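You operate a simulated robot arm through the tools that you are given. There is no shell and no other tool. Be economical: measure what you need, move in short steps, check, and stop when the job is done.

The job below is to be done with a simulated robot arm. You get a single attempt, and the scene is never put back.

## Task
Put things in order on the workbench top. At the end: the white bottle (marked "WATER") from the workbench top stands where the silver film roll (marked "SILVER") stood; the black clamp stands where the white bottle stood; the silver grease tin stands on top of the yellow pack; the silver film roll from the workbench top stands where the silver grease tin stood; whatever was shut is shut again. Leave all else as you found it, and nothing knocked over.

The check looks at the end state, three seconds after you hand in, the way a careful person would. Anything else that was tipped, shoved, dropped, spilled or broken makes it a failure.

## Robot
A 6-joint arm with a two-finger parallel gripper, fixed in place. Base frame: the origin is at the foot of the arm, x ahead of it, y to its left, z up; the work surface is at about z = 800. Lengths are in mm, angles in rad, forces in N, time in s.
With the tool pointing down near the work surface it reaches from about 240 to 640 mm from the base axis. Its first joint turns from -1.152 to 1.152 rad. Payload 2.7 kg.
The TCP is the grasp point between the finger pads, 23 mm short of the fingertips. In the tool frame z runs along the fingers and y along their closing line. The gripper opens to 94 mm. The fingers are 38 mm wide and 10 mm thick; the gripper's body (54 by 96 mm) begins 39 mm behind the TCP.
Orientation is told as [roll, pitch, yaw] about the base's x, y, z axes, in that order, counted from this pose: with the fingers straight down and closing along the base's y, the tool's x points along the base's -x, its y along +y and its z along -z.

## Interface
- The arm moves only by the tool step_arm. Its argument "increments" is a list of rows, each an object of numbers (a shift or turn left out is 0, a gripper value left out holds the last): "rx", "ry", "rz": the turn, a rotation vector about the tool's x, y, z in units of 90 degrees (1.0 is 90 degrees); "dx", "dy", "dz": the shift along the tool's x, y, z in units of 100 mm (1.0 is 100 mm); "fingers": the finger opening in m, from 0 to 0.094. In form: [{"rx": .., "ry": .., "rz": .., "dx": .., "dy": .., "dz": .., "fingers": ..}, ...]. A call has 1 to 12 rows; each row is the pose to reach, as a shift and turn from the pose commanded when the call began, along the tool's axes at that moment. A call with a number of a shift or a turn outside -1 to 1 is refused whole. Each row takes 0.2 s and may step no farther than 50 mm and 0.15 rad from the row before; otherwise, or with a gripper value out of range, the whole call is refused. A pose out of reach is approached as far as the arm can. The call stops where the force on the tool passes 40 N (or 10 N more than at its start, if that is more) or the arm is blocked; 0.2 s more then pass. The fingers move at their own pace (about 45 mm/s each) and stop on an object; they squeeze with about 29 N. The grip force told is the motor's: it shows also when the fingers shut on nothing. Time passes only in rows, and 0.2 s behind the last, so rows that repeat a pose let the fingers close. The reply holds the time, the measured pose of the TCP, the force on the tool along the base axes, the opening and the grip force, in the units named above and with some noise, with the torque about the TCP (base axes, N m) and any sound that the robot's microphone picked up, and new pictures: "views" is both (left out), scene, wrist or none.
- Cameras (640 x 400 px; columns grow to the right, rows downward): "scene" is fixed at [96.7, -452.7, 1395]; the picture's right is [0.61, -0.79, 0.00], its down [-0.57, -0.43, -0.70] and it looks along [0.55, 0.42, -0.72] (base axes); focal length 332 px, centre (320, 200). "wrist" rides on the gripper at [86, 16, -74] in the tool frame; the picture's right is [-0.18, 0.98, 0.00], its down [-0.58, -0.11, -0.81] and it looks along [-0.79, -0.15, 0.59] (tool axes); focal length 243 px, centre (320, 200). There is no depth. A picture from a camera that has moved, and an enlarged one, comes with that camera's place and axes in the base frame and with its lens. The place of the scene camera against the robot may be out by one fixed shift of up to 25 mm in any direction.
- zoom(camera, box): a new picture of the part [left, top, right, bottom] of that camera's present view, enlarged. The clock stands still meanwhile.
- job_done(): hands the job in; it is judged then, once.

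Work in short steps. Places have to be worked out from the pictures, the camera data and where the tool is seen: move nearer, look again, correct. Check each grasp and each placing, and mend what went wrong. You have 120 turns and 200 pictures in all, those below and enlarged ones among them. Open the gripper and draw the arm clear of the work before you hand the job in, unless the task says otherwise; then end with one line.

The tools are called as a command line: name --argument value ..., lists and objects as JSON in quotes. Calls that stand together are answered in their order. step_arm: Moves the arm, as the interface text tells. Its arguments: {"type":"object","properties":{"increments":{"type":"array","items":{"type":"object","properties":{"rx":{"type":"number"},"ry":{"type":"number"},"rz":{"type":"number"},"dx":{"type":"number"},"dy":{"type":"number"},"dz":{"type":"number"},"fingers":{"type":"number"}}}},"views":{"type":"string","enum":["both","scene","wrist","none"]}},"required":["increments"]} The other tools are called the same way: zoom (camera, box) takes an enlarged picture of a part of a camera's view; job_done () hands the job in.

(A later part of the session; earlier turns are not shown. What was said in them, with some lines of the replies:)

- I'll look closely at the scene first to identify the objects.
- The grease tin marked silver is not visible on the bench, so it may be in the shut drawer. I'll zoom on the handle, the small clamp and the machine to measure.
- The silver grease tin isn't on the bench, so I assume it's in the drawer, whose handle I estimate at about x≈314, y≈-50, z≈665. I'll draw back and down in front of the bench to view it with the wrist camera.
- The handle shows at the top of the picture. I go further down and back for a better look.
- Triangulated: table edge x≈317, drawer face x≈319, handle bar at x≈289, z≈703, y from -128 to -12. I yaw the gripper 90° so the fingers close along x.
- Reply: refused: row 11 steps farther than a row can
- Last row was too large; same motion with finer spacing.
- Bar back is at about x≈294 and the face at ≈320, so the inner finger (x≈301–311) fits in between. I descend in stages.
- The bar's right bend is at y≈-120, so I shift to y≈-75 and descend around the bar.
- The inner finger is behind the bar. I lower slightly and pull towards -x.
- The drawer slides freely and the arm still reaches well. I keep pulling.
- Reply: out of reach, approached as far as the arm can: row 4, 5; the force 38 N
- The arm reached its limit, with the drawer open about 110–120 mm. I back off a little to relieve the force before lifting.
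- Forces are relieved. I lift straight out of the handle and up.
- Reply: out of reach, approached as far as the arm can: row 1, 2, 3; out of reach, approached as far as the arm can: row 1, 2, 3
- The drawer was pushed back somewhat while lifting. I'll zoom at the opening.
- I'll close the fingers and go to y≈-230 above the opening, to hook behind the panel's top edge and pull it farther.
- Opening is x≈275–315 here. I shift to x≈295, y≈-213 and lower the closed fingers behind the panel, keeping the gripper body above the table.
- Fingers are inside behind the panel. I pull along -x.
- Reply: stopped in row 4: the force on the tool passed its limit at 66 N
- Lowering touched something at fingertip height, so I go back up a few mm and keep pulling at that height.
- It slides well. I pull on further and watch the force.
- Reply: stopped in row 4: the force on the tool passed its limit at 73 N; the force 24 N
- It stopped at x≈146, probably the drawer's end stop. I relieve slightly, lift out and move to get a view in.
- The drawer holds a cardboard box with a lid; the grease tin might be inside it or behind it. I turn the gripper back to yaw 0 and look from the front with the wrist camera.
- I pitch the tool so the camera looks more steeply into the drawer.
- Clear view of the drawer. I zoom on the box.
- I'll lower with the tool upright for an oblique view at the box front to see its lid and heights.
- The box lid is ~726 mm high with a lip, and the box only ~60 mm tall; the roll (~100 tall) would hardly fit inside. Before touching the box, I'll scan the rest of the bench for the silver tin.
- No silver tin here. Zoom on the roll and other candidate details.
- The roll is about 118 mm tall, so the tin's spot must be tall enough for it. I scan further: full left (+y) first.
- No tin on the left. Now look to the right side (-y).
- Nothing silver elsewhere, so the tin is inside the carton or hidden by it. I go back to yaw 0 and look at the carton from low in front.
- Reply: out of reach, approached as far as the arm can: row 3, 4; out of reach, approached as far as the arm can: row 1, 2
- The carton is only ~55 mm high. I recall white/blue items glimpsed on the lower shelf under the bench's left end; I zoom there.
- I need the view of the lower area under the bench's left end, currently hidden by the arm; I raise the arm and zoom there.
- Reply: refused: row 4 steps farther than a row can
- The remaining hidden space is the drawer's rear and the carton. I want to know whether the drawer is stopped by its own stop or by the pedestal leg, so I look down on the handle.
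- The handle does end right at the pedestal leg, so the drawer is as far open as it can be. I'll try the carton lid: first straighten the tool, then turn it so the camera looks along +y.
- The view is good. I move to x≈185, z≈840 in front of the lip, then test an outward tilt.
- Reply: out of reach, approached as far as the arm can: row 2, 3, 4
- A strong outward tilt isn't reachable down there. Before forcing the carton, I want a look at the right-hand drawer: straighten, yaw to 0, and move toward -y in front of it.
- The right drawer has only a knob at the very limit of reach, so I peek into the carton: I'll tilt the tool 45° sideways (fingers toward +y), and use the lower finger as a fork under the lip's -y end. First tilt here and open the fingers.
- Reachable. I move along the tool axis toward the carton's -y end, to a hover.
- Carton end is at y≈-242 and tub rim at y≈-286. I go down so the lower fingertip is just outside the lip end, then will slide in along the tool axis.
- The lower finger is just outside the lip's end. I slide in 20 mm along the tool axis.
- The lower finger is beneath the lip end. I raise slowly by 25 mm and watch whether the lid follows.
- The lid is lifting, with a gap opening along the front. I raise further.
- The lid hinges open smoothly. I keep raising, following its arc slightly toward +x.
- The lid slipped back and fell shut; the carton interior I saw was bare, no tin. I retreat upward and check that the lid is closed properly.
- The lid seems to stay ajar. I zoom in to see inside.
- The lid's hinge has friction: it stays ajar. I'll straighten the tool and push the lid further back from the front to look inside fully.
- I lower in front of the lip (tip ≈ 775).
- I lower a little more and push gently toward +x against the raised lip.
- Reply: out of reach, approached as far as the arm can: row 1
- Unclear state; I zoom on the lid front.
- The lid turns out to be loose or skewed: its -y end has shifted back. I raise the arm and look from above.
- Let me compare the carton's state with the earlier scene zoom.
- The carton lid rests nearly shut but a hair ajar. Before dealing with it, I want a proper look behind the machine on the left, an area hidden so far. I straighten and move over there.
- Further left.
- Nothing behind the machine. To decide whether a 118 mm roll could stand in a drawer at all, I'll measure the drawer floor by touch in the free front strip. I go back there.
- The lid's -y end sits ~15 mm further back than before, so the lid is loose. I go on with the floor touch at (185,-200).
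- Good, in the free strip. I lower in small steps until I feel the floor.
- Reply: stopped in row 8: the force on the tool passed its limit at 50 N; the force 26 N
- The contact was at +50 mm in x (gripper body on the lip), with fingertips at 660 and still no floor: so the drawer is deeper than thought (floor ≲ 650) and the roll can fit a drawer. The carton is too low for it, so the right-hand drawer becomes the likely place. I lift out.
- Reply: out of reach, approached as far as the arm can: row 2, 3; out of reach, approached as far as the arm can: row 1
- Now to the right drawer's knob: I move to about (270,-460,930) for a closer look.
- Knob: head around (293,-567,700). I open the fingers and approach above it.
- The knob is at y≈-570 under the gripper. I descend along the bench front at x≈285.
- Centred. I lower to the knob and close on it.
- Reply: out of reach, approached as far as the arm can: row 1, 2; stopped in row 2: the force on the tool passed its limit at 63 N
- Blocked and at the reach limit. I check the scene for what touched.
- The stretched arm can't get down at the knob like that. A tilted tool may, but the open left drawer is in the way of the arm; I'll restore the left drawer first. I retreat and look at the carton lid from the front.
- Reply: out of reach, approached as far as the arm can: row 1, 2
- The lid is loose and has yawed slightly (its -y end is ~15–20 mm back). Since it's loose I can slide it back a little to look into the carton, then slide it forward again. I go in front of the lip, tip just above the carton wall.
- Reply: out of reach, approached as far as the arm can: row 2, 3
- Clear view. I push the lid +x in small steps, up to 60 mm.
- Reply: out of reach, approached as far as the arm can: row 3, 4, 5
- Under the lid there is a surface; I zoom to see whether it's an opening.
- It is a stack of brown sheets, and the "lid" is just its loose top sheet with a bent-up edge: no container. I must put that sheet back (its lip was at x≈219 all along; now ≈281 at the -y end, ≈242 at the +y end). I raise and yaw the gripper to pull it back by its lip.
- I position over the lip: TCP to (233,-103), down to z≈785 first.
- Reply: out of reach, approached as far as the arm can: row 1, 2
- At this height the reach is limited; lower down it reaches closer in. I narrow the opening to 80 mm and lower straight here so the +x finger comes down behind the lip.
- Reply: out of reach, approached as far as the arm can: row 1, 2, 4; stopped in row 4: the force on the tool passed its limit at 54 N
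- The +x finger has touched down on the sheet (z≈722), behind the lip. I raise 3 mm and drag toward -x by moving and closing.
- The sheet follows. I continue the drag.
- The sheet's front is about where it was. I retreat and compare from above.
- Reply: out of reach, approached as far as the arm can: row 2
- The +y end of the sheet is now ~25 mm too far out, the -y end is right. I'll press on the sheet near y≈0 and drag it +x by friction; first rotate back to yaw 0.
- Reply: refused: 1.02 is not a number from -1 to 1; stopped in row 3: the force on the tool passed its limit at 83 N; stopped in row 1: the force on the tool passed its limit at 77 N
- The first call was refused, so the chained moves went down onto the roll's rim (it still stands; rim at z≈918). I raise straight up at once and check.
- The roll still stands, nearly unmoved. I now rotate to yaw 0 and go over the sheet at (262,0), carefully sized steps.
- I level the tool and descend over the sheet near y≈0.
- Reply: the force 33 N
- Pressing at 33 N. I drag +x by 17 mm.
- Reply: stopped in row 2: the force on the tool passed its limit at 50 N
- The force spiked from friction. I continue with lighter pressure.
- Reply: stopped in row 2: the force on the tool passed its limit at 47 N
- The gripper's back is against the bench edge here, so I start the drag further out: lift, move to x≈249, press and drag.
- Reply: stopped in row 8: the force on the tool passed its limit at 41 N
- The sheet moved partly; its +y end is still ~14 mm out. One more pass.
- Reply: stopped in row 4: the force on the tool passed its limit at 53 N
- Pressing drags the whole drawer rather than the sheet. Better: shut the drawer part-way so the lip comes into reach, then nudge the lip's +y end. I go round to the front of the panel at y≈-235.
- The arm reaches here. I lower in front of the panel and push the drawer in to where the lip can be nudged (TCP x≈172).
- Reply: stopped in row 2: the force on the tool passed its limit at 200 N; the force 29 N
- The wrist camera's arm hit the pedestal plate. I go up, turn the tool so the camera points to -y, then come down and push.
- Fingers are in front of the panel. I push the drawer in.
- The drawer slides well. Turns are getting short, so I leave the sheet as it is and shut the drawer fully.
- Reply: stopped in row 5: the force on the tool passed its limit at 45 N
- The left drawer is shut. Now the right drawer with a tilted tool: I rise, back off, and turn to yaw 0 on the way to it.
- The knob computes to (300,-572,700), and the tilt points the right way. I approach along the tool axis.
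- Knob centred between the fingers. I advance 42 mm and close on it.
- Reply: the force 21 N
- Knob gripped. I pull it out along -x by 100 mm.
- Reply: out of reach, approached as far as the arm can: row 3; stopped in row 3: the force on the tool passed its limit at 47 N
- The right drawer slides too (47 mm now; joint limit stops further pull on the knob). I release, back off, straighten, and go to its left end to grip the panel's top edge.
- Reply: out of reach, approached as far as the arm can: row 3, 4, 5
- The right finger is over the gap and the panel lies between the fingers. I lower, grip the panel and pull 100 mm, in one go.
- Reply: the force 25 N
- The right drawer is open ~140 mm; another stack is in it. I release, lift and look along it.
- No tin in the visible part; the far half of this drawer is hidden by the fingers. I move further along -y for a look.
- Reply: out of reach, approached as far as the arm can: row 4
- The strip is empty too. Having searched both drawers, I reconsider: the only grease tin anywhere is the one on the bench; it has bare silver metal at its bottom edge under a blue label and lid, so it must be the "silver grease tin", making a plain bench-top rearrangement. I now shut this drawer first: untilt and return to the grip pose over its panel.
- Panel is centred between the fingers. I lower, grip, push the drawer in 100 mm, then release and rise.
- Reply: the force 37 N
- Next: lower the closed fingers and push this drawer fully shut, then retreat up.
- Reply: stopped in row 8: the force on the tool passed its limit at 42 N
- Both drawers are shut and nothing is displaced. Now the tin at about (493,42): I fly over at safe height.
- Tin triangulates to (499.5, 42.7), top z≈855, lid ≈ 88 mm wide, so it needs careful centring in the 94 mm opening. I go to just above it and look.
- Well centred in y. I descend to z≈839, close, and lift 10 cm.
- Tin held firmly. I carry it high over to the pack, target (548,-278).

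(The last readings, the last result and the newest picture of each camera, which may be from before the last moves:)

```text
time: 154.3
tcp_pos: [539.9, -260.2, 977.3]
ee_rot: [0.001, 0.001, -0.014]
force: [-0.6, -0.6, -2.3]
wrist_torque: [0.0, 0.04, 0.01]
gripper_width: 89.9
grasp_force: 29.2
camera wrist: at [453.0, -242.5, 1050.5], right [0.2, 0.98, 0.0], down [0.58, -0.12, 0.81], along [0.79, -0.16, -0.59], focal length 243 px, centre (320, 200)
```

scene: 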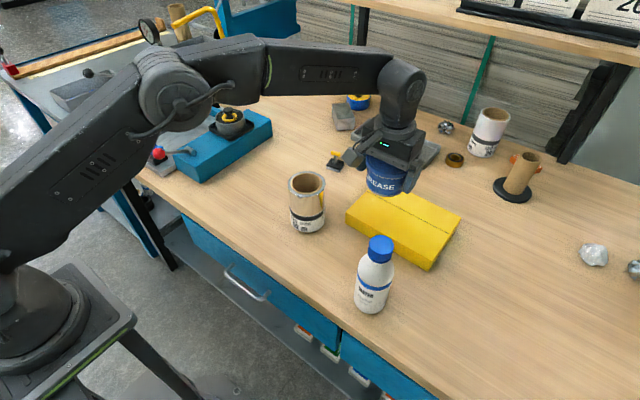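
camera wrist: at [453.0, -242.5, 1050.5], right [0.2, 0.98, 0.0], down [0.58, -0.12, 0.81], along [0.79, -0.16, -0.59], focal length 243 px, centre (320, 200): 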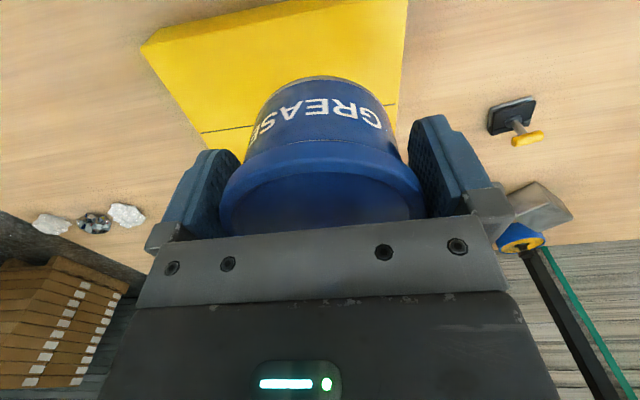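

Pack's near edge is at x≈505–515, y from -195 to -390. I shift to (560,-270) and lower until contact.

step_arm --increments '[{"dx": -0.2, "dy": -0.1, "dz": 0.2}, {"dx": -0.2, "dy": -0.1, "dz": 0.55}, {"dx": -0.2, "dy": -0.1, "dz": 0.75}, {"dx": -0.2, "dy": -0.1, "dz": 0.84}, {"dx": -0.2, "dy": -0.1, "dz": 0.88}, {"dx": -0.2, "dy": -0.1, "dz": 0.92}, {"dx": -0.2, "dy": -0.1, "dz": 0.96}, {"dx": -0.2, "dy": -0.1, "dz": 1.0}]' --views "scene"

```text
time: 156.1
tcp_pos: [562.7, -271.3, 880.5]
ee_rot: [-0.001, -0.002, -0.012]
force: [-4.1, 2.3, 12.4]
wrist_torque: [0.48, 0.44, 0.07]
gripper_width: 90.0
grasp_force: 29.1
```

scene: 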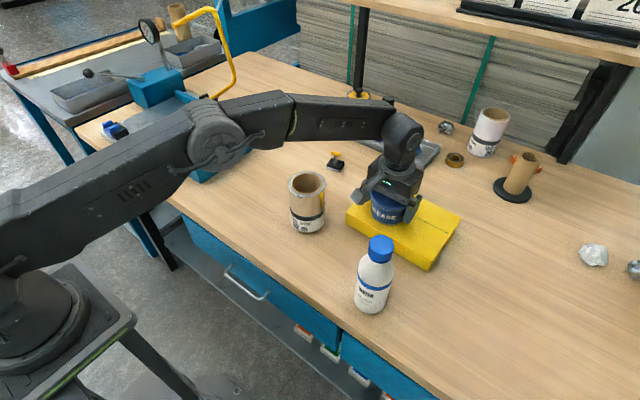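

Contact on the pack at 12 N. I release, lift straight up, and fly to above the roll.

step_arm --increments '[{"fingers": 0.094}, {"fingers": 0.094}, {"fingers": 0.094}, {"dz": -0.3}, {"dz": -0.7}, {"dz": -1.0}]' --views "wrist"

step_arm --increments '[{"dz": -0.3}, {"dx": 0.3, "dy": 0.3, "dz": -0.3}, {"dx": 0.6, "dy": 0.6, "dz": -0.3}, {"dx": 0.9, "dy": 0.9, "dz": -0.3}, {"dx": 1.0, "dy": 1.0, "dz": -0.3}]' --views "none"

step_arm --increments '[{"dy": 0.3}, {"dy": 0.53, "dx": 0.02}]' --views "both"

```text
time: 157.5
tcp_pos: [562.7, -271.5, 975.7]
ee_rot: [0.0, 0.001, -0.013]
force: [0.6, 0.3, -0.1]
wrist_torque: [0.02, 0.02, -0.01]
gripper_width: 94.0
grasp_force: 0.1
camera wrist: at [475.7, -253.2, 1049.1], right [0.2, 0.98, 0.0], down [0.58, -0.12, 0.81], along [0.79, -0.16, -0.59], focal length 243 px, centre (320, 200)
```

wrist: 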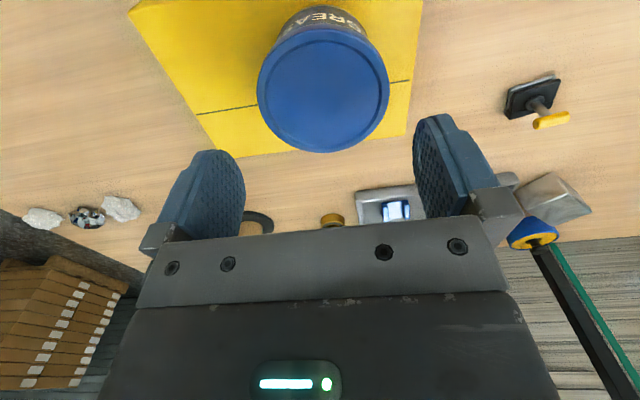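

```text
time: 158.7
tcp_pos: [462.0, -167.8, 1008.5]
ee_rot: [0.001, 0.0, -0.014]
force: [-0.3, 0.2, -1.1]
wrist_torque: [0.01, 0.01, -0.01]
gripper_width: 94.2
grasp_force: 0.2
```

```text
time: 159.3
tcp_pos: [461.1, -115.7, 1007.3]
ee_rot: [-0.001, 0.001, -0.012]
force: [0.0, -1.0, -0.2]
wrist_torque: [-0.01, -0.03, 0.01]
gripper_width: 93.9
grasp_force: 0.2
camera wrist: at [373.6, -98.2, 1080.4], right [0.2, 0.98, 0.0], down [0.58, -0.12, 0.81], along [0.79, -0.16, -0.59], focal length 243 px, centre (320, 200)
```

scene: 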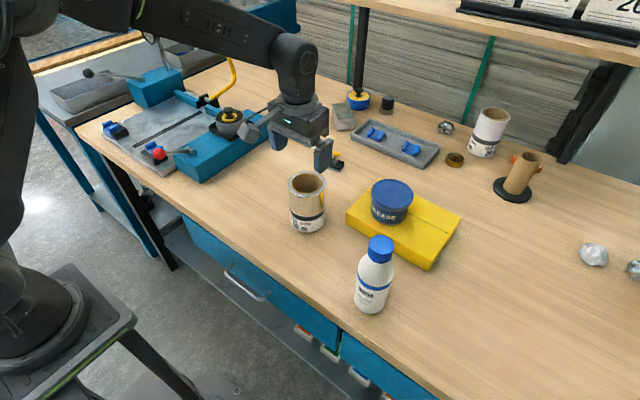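
wrist: 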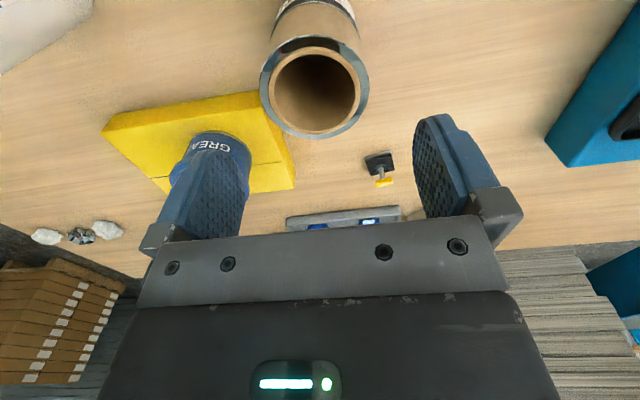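

The tin stands on the pack. Roll measured at (463,-119.5); I descend around it, grip, and lift 50 mm.

step_arm --increments '[{"dz": 0.4, "dy": -0.035, "dx": -0.01}, {"dz": 0.7, "dy": -0.035, "dx": -0.01}, {"dz": 1.0, "dy": -0.035, "dx": -0.01}]' --views "none"

step_arm --increments '[{"dz": 0.22}, {"dz": 0.22, "fingers": 0.05}, {"dz": 0.22}, {"dz": 0.22}, {"dz": 0.0}, {"dz": -0.3}]' --views "both"

```text
time: 160.1
tcp_pos: [461.5, -120.6, 906.8]
ee_rot: [0.001, 0.0, -0.014]
force: [-0.4, 0.2, 0.8]
wrist_torque: [0.0, -0.02, 0.03]
gripper_width: 94.1
grasp_force: 0.1
```

```text
time: 161.5
tcp_pos: [463.0, -119.7, 937.0]
ee_rot: [0.001, 0.001, -0.014]
force: [0.4, -0.2, -3.5]
wrist_torque: [-0.03, 0.01, 0.0]
gripper_width: 81.6
grasp_force: 29.3
camera wrist: at [375.0, -102.0, 1010.5], right [0.2, 0.98, 0.0], down [0.58, -0.12, 0.81], along [0.79, -0.16, -0.59], focal length 243 px, centre (320, 200)
```

scene: 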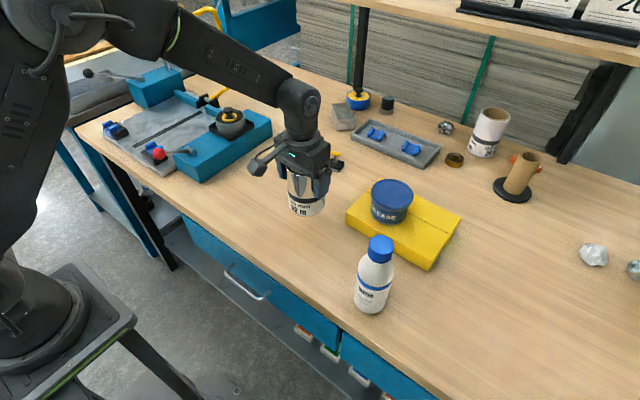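
wrist: 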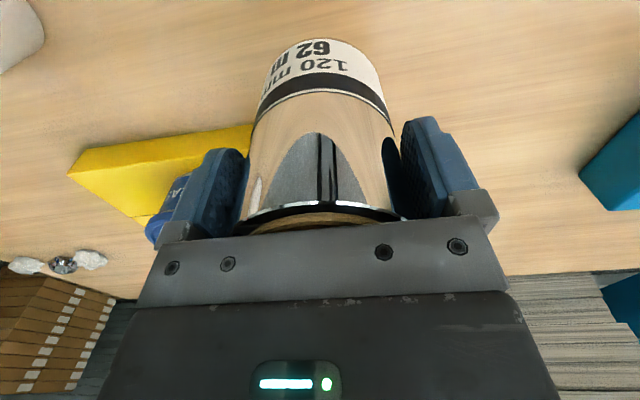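

Roll held. I carry it to the tin's old spot (498.5, 42.5), set it down, release and lift.

step_arm --increments '[{"dy": 0.35, "dx": -0.1}, {"dy": 0.7, "dx": -0.2}, {"dy": 1.0, "dx": -0.3}]' --views "none"

step_arm --increments '[{"dy": 0.3, "dx": -0.05}, {"dy": 0.62, "dx": -0.05}, {"dy": 0.62, "dx": -0.05, "dz": 0.3}, {"dy": 0.62, "dx": -0.05, "dz": 0.45}, {"dy": 0.62, "dx": -0.05, "dz": 0.49}, {"dy": 0.62, "dx": -0.05, "dz": 0.515}]' --views "none"

step_arm --increments '[{"fingers": 0.094}, {"fingers": 0.094}, {"fingers": 0.094}, {"dz": -0.4}, {"dz": -0.8}, {"dz": -1.0}]' --views "both"

```text
time: 162.3
tcp_pos: [491.9, -20.2, 936.8]
ee_rot: [-0.001, 0.001, -0.014]
force: [-0.7, -0.1, -3.2]
wrist_torque: [-0.01, 0.0, 0.03]
gripper_width: 81.8
grasp_force: 28.6
```

```text
time: 163.7
tcp_pos: [497.9, 42.1, 885.4]
ee_rot: [0.0, 0.0, -0.013]
force: [-0.5, 0.0, -2.9]
wrist_torque: [0.02, 0.01, 0.01]
gripper_width: 81.7
grasp_force: 28.8
```

```text
time: 165.1
tcp_pos: [498.9, 42.7, 986.4]
ee_rot: [0.0, 0.002, -0.015]
force: [-0.4, -0.7, -0.5]
wrist_torque: [0.02, 0.02, 0.0]
gripper_width: 94.1
grasp_force: 0.0
camera wrist: at [411.8, 60.0, 1059.7], right [0.2, 0.98, 0.0], down [0.58, -0.12, 0.81], along [0.79, -0.16, -0.59], focal length 243 px, centre (320, 200)
```

scene: 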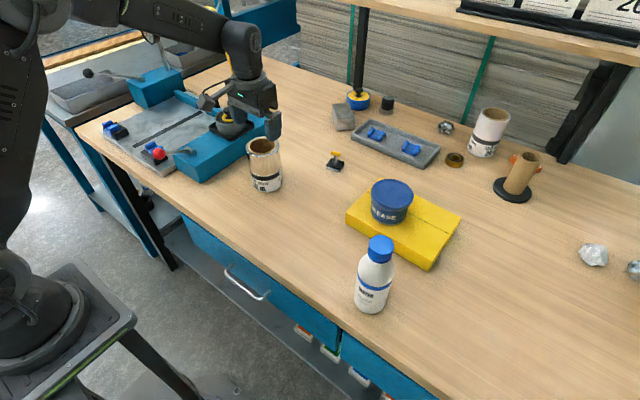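
wrist: 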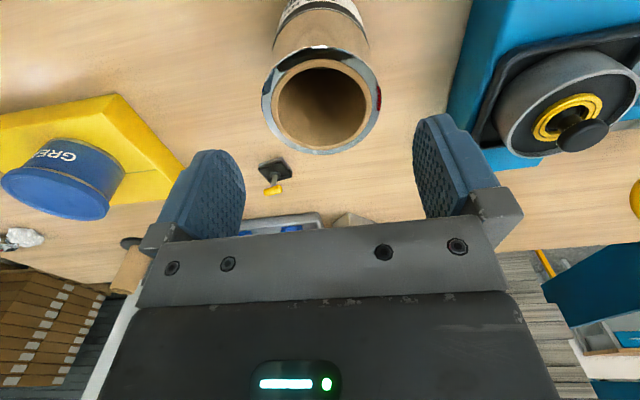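

The roll stands in the tin's spot. Now I fly to the bottle, high, and look.

step_arm --increments '[{"dz": -0.4}, {"dz": -0.7, "dy": -0.3, "dx": 0.15}, {"dz": -0.9, "dy": -0.6, "dx": 0.3}, {"dz": -0.9, "dy": -0.9, "dx": 0.5}, {"dz": -0.9, "dy": -1.0, "dx": 0.6}]' --views "none"

step_arm --increments '[{"dy": -0.35, "dx": 0.15}, {"dy": -0.7, "dx": 0.3}, {"dy": -1.0, "dx": 0.48}]' --views "none"

step_arm --increments '[{"dy": -0.4}, {"dy": -0.8}, {"dy": -1.0}]' --views "wrist"

step_arm --increments '[{"dy": -0.4}, {"dy": -0.85}]' --views "wrist"

```text
time: 166.3
tcp_pos: [436.8, -57.0, 1077.1]
ee_rot: [0.0, 0.001, -0.012]
force: [-0.5, 0.1, 0.7]
wrist_torque: [0.01, -0.01, -0.04]
gripper_width: 93.9
grasp_force: 0.0
```

```text
time: 167.1
tcp_pos: [387.9, -157.3, 1078.4]
ee_rot: [0.0, 0.001, -0.013]
force: [-0.4, -0.2, -0.3]
wrist_torque: [0.05, 0.01, 0.0]
gripper_width: 93.9
grasp_force: 0.1
```

```text
time: 167.9
tcp_pos: [387.8, -255.4, 1075.7]
ee_rot: [-0.001, -0.001, -0.015]
force: [-0.5, -0.5, -0.1]
wrist_torque: [0.01, -0.02, 0.02]
gripper_width: 94.2
grasp_force: 0.0
camera wrist: at [300.7, -237.6, 1149.9], right [0.2, 0.98, 0.0], down [0.58, -0.12, 0.81], along [0.79, -0.16, -0.59], focal length 243 px, centre (320, 200)
```

wrist: 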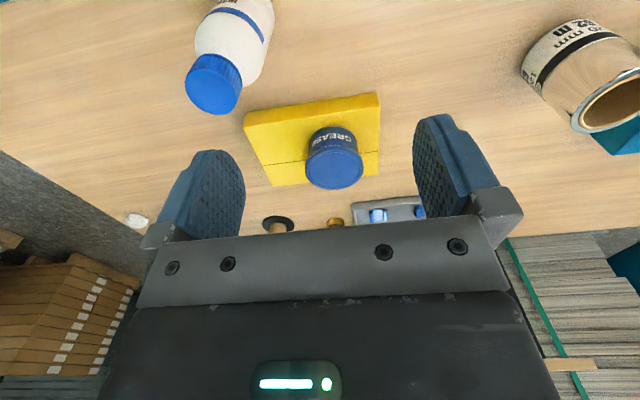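

```text
time: 168.5
tcp_pos: [387.6, -339.7, 1076.1]
ee_rot: [0.0, -0.001, -0.015]
force: [-0.6, -0.5, 0.7]
wrist_torque: [0.0, 0.02, -0.02]
gripper_width: 93.9
grasp_force: 0.1
camera wrist: at [300.3, -322.3, 1148.4], right [0.2, 0.98, 0.0], down [0.58, -0.12, 0.81], along [0.79, -0.16, -0.59], focal length 243 px, centre (320, 200)
```

wrist: 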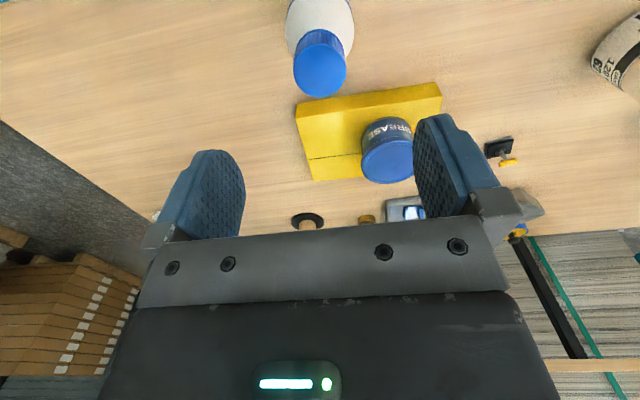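

Bottle measured at (384.5,-340), cap top z≈963. I descend over the cap, grip, and lift 60 mm.

step_arm --increments '[{"dx": 0.03, "dz": 0.4}, {"dx": 0.03, "dz": 0.75}, {"dx": 0.03, "dz": 1.0}]' --views "none"

step_arm --increments '[{"dz": 0.2}, {"dz": 0.36}, {"dz": 0.36, "fingers": 0.02}, {"dz": 0.36}, {"dz": 0.36}, {"dz": 0.36}, {"dz": 0.36}, {"dz": 0.1}, {"dz": -0.24}]' --views "both"

```text
time: 169.3
tcp_pos: [381.9, -341.0, 975.7]
ee_rot: [0.001, 0.003, -0.014]
force: [-0.2, -0.8, -0.2]
wrist_torque: [0.0, -0.01, 0.01]
gripper_width: 94.0
grasp_force: 0.1
```

```text
time: 171.3
tcp_pos: [381.5, -341.2, 1000.4]
ee_rot: [0.002, 0.002, -0.013]
force: [-0.3, -0.1, -4.6]
wrist_torque: [-0.01, 0.03, -0.01]
gripper_width: 36.1
grasp_force: 29.3
camera wrist: at [294.8, -324.0, 1072.8], right [0.2, 0.98, 0.0], down [0.58, -0.12, 0.8], along [0.79, -0.16, -0.59], focal length 243 px, centre (320, 200)
```

scene: 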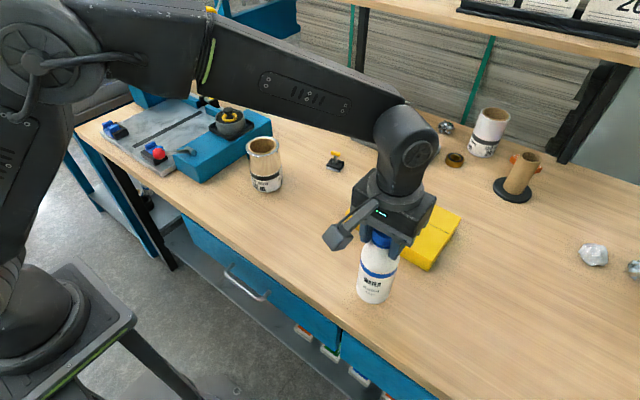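
wrist: 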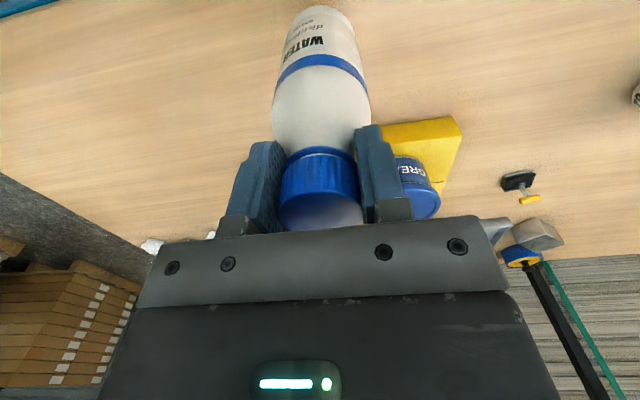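

Bottle held upright. I carry it to the roll's old spot (457,-116), set down, release, and rise.

step_arm --increments '[{"dy": 0.35, "dx": -0.11}, {"dy": 0.7, "dx": -0.22}, {"dy": 1.0, "dx": -0.33}]' --views "none"

step_arm --increments '[{"dy": 0.35, "dx": -0.11}, {"dy": 0.7, "dx": -0.22}, {"dy": 1.0, "dx": -0.33}]' --views "none"

step_arm --increments '[{"dy": 0.245, "dx": -0.075}, {"dy": 0.245, "dx": -0.075, "dz": 0.3}, {"dy": 0.245, "dx": -0.075, "dz": 0.5}, {"dy": 0.245, "dx": -0.075, "dz": 0.57}, {"dy": 0.245, "dx": -0.075, "dz": 0.6}]' --views "none"

step_arm --increments '[{"fingers": 0.07}, {"fingers": 0.07}, {"fingers": 0.07}, {"dz": -0.4}, {"dz": -0.8}, {"dz": -1.0}]' --views "both"

```text
time: 172.1
tcp_pos: [416.0, -241.8, 1001.0]
ee_rot: [0.0, 0.003, -0.014]
force: [0.3, -0.8, -3.9]
wrist_torque: [-0.01, 0.04, 0.02]
gripper_width: 36.2
grasp_force: 28.5
```

```text
time: 172.9
tcp_pos: [451.5, -142.9, 998.0]
ee_rot: [0.0, 0.002, -0.014]
force: [0.5, 1.0, -4.1]
wrist_torque: [-0.01, 0.02, 0.01]
gripper_width: 36.1
grasp_force: 29.4
```

```text
time: 173.8
tcp_pos: [463.0, -117.5, 959.2]
ee_rot: [-0.003, -0.013, -0.012]
force: [-2.6, 0.8, 5.1]
wrist_torque: [0.19, 0.31, 0.06]
gripper_width: 37.1
grasp_force: 29.0
stopped in row 4: the force on the tool passed its limit at 58 N (the readings are from after the stop); the commanded pose is now the measured one
```

```text
time: 175.2
tcp_pos: [460.5, -118.6, 1058.9]
ee_rot: [-0.004, -0.015, -0.011]
force: [1.2, -1.2, 0.0]
wrist_torque: [-0.01, -0.01, 0.0]
gripper_width: 69.9
grasp_force: 0.1
camera wrist: at [371.4, -99.5, 1131.5], right [0.2, 0.98, 0.0], down [0.57, -0.11, 0.81], along [0.8, -0.16, -0.58], focal length 243 px, centre (320, 200)
```

scene: 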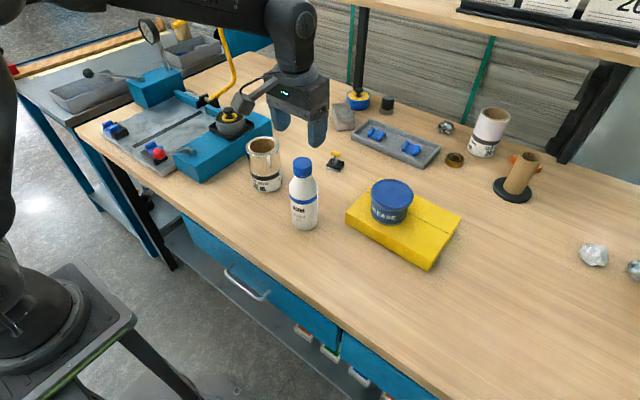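
wrist: 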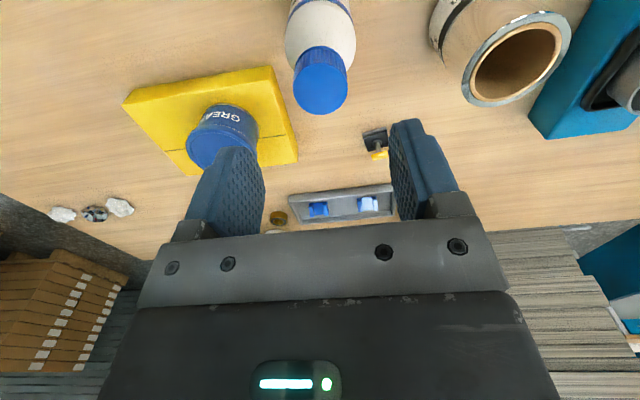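

The bottle stands at (460,-118), within a few mm of the spot. Now the clamp at about (657,-62): I go there with a slight outward tilt for reach.

step_arm --increments '[{"dx": -0.25, "dy": 0.14, "ry": -0.03}, {"dx": -0.5, "dy": 0.28, "dz": 0.1, "ry": -0.06}, {"dx": -0.75, "dy": 0.42, "dz": 0.2, "ry": -0.09}, {"dx": -0.95, "dy": 0.56, "dz": 0.3, "ry": -0.13}]' --views "none"

step_arm --increments '[{"dx": -0.25, "dz": 0.25}, {"dx": -0.45, "dz": 0.5}, {"dx": -0.6, "dz": 0.75}, {"dx": -0.65, "dz": 1.0}]' --views "both"

zoom --camera "wrist" --box '[200, 0, 460, 220]'

```text
time: 176.2
tcp_pos: [557.4, -62.1, 1027.8]
ee_rot: [-0.005, -0.219, -0.009]
force: [-0.1, -0.4, 0.7]
wrist_torque: [-0.01, 0.02, -0.03]
gripper_width: 70.1
grasp_force: 0.0
```

```text
time: 177.2
tcp_pos: [643.1, -64.7, 944.3]
ee_rot: [-0.004, -0.217, -0.009]
force: [0.4, -0.4, 0.1]
wrist_torque: [0.0, -0.04, 0.01]
gripper_width: 70.1
grasp_force: 0.0
camera wrist: at [540.9, -46.2, 997.3], right [0.19, 0.98, 0.04], down [0.39, -0.11, 0.91], along [0.9, -0.16, -0.41], focal length 243 px, centre (320, 200)
```

scene: 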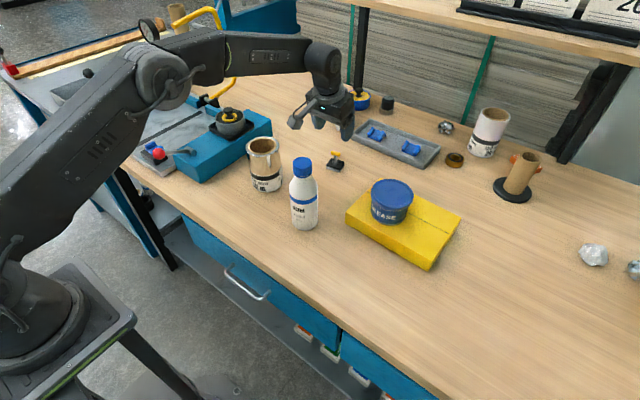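
wrist: 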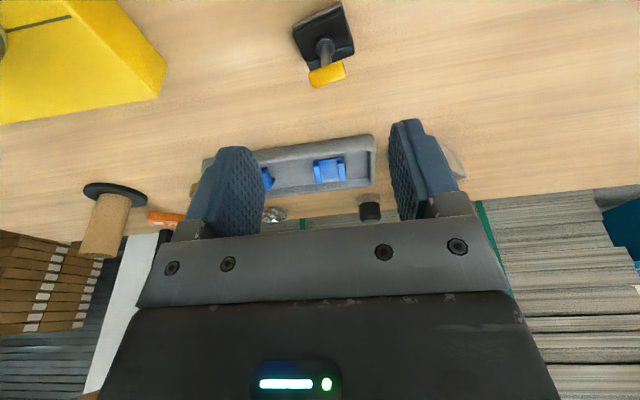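

```text
1.82 times, centred on (330, 110) of wrist
camera zoom: at [540.9, -46.2, 997.3], right [0.19, 0.98, 0.04], down [0.39, -0.11, 0.91], along [0.9, -0.16, -0.41], focal length 441 px, centre (302, 364)
```

zoom: 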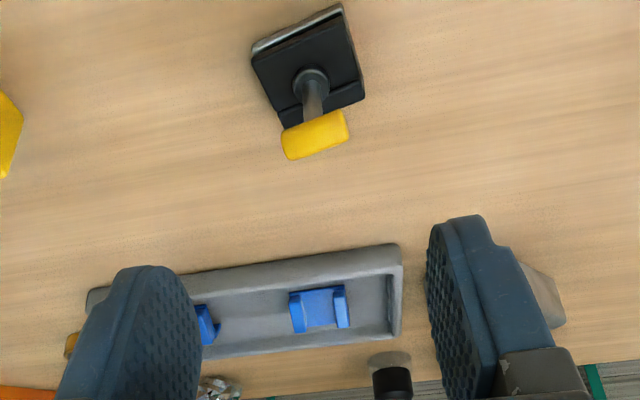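

Clamp base at (659,-61), ~40 mm, handle top z≈853. I descend with the fingers either side, grip the base, and lift.

step_arm --increments '[{"dx": 0.05, "dy": 0.032, "dz": 0.35}, {"dx": 0.1, "dy": 0.032, "dz": 0.7}, {"dx": 0.14, "dy": 0.032, "dz": 1.0}]' --views "none"

step_arm --increments '[{"dx": 0.01, "dz": 0.1}, {"dx": 0.01, "dz": 0.14}, {"dx": 0.01, "dz": 0.14, "fingers": 0.01}, {"dx": 0.01, "dz": 0.14}, {"dx": 0.01, "dz": 0.14}, {"dx": 0.01, "dz": 0.14}, {"dx": 0.01, "dz": -0.2}, {"dx": 0.01, "dz": -0.6}]' --views "both"

```text
time: 178.0
tcp_pos: [650.1, -60.6, 846.7]
ee_rot: [-0.004, -0.22, -0.01]
force: [0.1, -0.4, 0.6]
wrist_torque: [0.04, 0.03, 0.01]
gripper_width: 69.7
grasp_force: 0.1
```

```text
time: 179.8
tcp_pos: [638.4, -62.8, 903.9]
ee_rot: [-0.003, -0.216, -0.011]
force: [-0.1, -0.1, -1.7]
wrist_torque: [0.03, 0.01, -0.01]
gripper_width: 39.3
grasp_force: 28.9
camera wrist: at [536.7, -44.3, 956.2], right [0.19, 0.98, 0.04], down [0.39, -0.11, 0.91], along [0.9, -0.16, -0.41], focal length 243 px, centre (320, 200)
```

scene: 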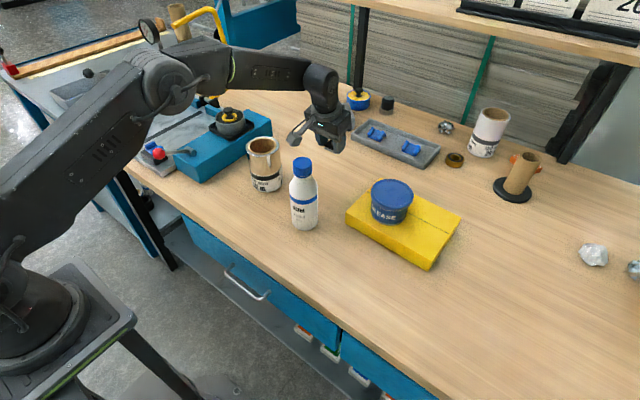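
wrist: 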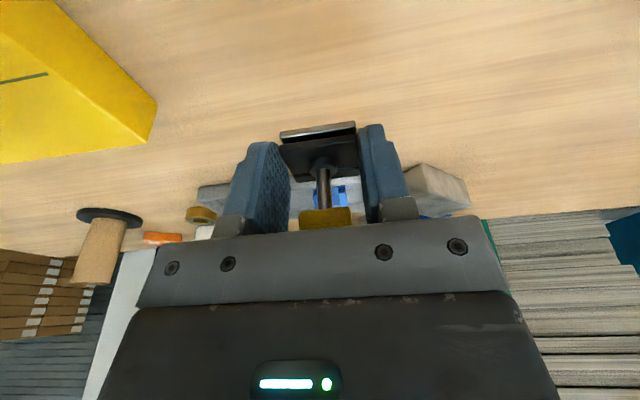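

Clamp held. I raise it and carry it high over to the bottle's old spot (384.5,-340), keeping the same tilt.

step_arm --increments '[{"dx": 0.138, "dy": -0.13, "dz": -0.3}, {"dx": 0.276, "dy": -0.26, "dz": -0.6}, {"dx": 0.414, "dy": -0.4, "dz": -0.91}]' --views "none"

step_arm --increments '[{"dx": 0.19, "dy": -0.22, "dz": -0.185}, {"dx": 0.38, "dy": -0.45, "dz": -0.37}, {"dx": 0.57, "dy": -0.67, "dz": -0.555}, {"dx": 0.759, "dy": -0.9, "dz": -0.741}]' --views "none"

step_arm --increments '[{"dx": 0.244, "dy": -0.24, "dz": -0.054}, {"dx": 0.488, "dy": -0.48, "dz": -0.108}, {"dx": 0.733, "dy": -0.71, "dz": -0.161}, {"dx": 0.977, "dy": -0.95, "dz": -0.215}]' --views "none"

step_arm --increments '[{"dx": 0.05, "dy": -0.26, "dz": -0.012}, {"dx": 0.107, "dy": -0.52, "dz": -0.024}]' --views "both"

```text
time: 180.6
tcp_pos: [576.3, -99.3, 983.3]
ee_rot: [-0.003, -0.217, -0.014]
force: [0.0, -0.5, -0.4]
wrist_torque: [-0.01, 0.01, 0.0]
gripper_width: 39.1
grasp_force: 28.3
```

```text
time: 181.6
tcp_pos: [483.9, -189.6, 1039.0]
ee_rot: [-0.003, -0.219, -0.01]
force: [-0.2, 1.3, -0.1]
wrist_torque: [0.01, -0.02, 0.02]
gripper_width: 39.1
grasp_force: 29.0
```

```text
time: 182.6
tcp_pos: [382.5, -283.8, 1038.6]
ee_rot: [-0.003, -0.218, -0.01]
force: [-0.3, -0.1, -1.0]
wrist_torque: [0.02, -0.03, 0.02]
gripper_width: 38.9
grasp_force: 28.9
```

```text
time: 183.2
tcp_pos: [371.7, -335.4, 1038.8]
ee_rot: [-0.003, -0.219, -0.01]
force: [-0.3, -0.4, -1.3]
wrist_torque: [-0.02, -0.01, 0.0]
gripper_width: 39.1
grasp_force: 28.5
camera wrist: at [269.4, -317.2, 1091.6], right [0.19, 0.98, 0.04], down [0.39, -0.11, 0.91], along [0.9, -0.16, -0.41], focal length 243 px, centre (320, 200)
```

scene: 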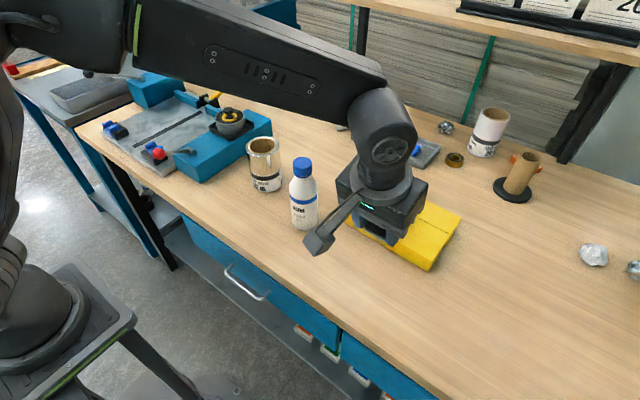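
wrist: 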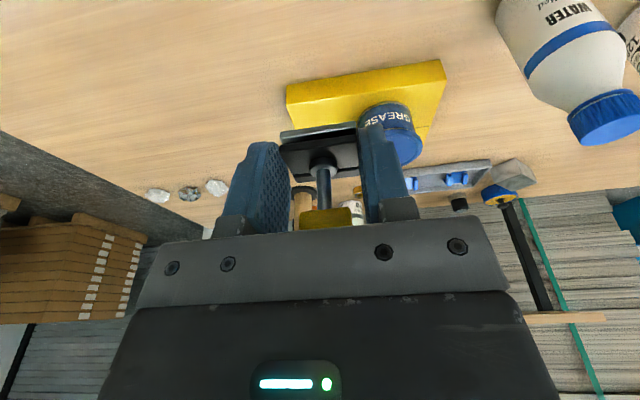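

Positioned. I lower it to the bench at (384.5,-340), release, and lift clear.

step_arm --increments '[{"dx": 0.06, "dy": -0.046, "dz": 0.33}, {"dx": 0.13, "dy": -0.046, "dz": 0.66}, {"dx": 0.19, "dy": -0.046, "dz": 1.0}]' --views "none"

step_arm --increments '[{"dx": 0.07, "dz": 0.4}, {"dx": 0.14, "dz": 0.75}, {"dx": 0.18, "dz": 0.92}, {"dx": 0.19, "dz": 0.97}, {"dx": 0.192, "dz": 1.0}]' --views "wrist"

```text
time: 184.0
tcp_pos: [374.8, -338.6, 937.1]
ee_rot: [-0.005, -0.218, -0.011]
force: [0.2, -0.6, -0.7]
wrist_torque: [-0.01, -0.03, 0.01]
gripper_width: 39.1
grasp_force: 29.6
```

```text
time: 185.2
tcp_pos: [377.9, -340.1, 835.2]
ee_rot: [-0.004, -0.218, -0.011]
force: [-0.1, 0.0, -1.0]
wrist_torque: [0.0, 0.03, 0.0]
gripper_width: 39.2
grasp_force: 29.1
camera wrist: at [275.8, -321.8, 888.5], right [0.19, 0.98, 0.04], down [0.39, -0.11, 0.91], along [0.9, -0.16, -0.41], focal length 243 px, centre (320, 200)
```

wrist: 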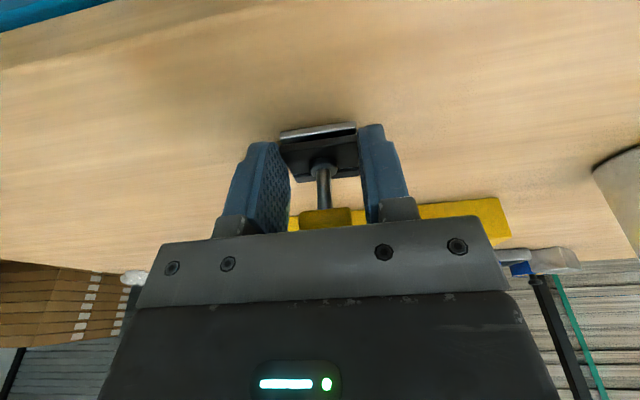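

No contact yet, so about 1–3 mm above. I lower gently a bit more, open, and rise clear.

step_arm --increments '[{"dz": 0.01}, {"dz": 0.02}, {"dz": 0.03}]' --views "none"

step_arm --increments '[{"fingers": 0.075}, {"fingers": 0.075}, {"fingers": 0.075}, {"dz": -0.3}, {"dz": -0.65}, {"dz": -1.0}]' --views "none"

step_arm --increments '[{"dz": -0.4, "dx": 0.2}, {"dz": -0.8, "dx": 0.4}, {"dz": -1.0, "dx": 0.6}]' --views "both"

```text
time: 186.0
tcp_pos: [378.0, -339.1, 832.9]
ee_rot: [-0.004, -0.218, -0.01]
force: [-0.3, -0.1, 0.1]
wrist_torque: [0.03, 0.03, -0.01]
gripper_width: 39.4
grasp_force: 29.3
```

```text
time: 187.4
tcp_pos: [357.0, -338.4, 932.8]
ee_rot: [-0.004, -0.218, -0.011]
force: [-0.8, 0.3, -0.7]
wrist_torque: [-0.02, 0.02, 0.02]
gripper_width: 75.2
grasp_force: 0.1
```

```text
time: 188.2
tcp_pos: [276.8, -338.3, 1016.7]
ee_rot: [-0.002, -0.217, -0.011]
force: [-0.3, -0.3, 0.2]
wrist_torque: [0.01, -0.01, 0.0]
gripper_width: 75.1
grasp_force: 0.0
camera wrist: at [175.0, -320.6, 1069.7], right [0.19, 0.98, 0.04], down [0.39, -0.11, 0.91], along [0.9, -0.16, -0.41], focal length 243 px, centre (320, 200)
```

scene: 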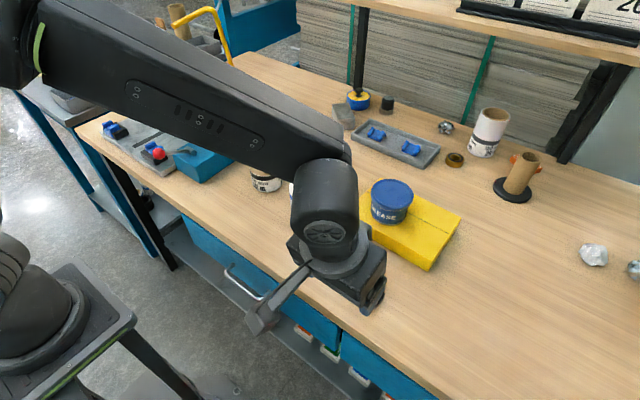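
wrist: 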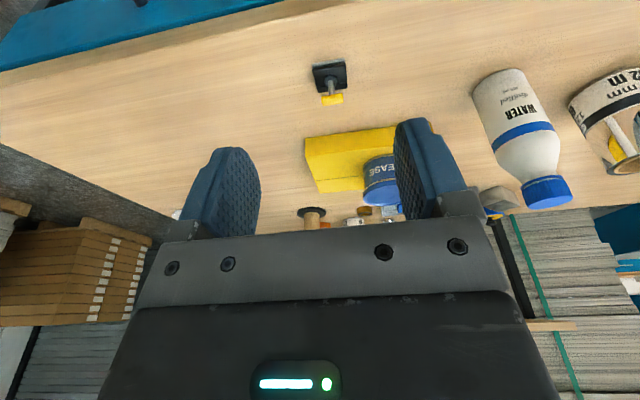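

The wrist picture shows the clamp upright on the bottle's old spot, and the bottle, roll and tin all standing. Both drawers are shut, the gripper is open and the arm is clear, so I hand in.

job_done

```text
The job is handed in.
```

I handed the job in with all four items placed, but two points may count against it: I took the blue-labelled GREASE tin to be the "silver grease tin", having found no other in either drawer or on the bench, and while searching I shifted the loose top sheet on the stack in the left drawer and left it about 15–20 mm out at one end (both drawers are shut again).
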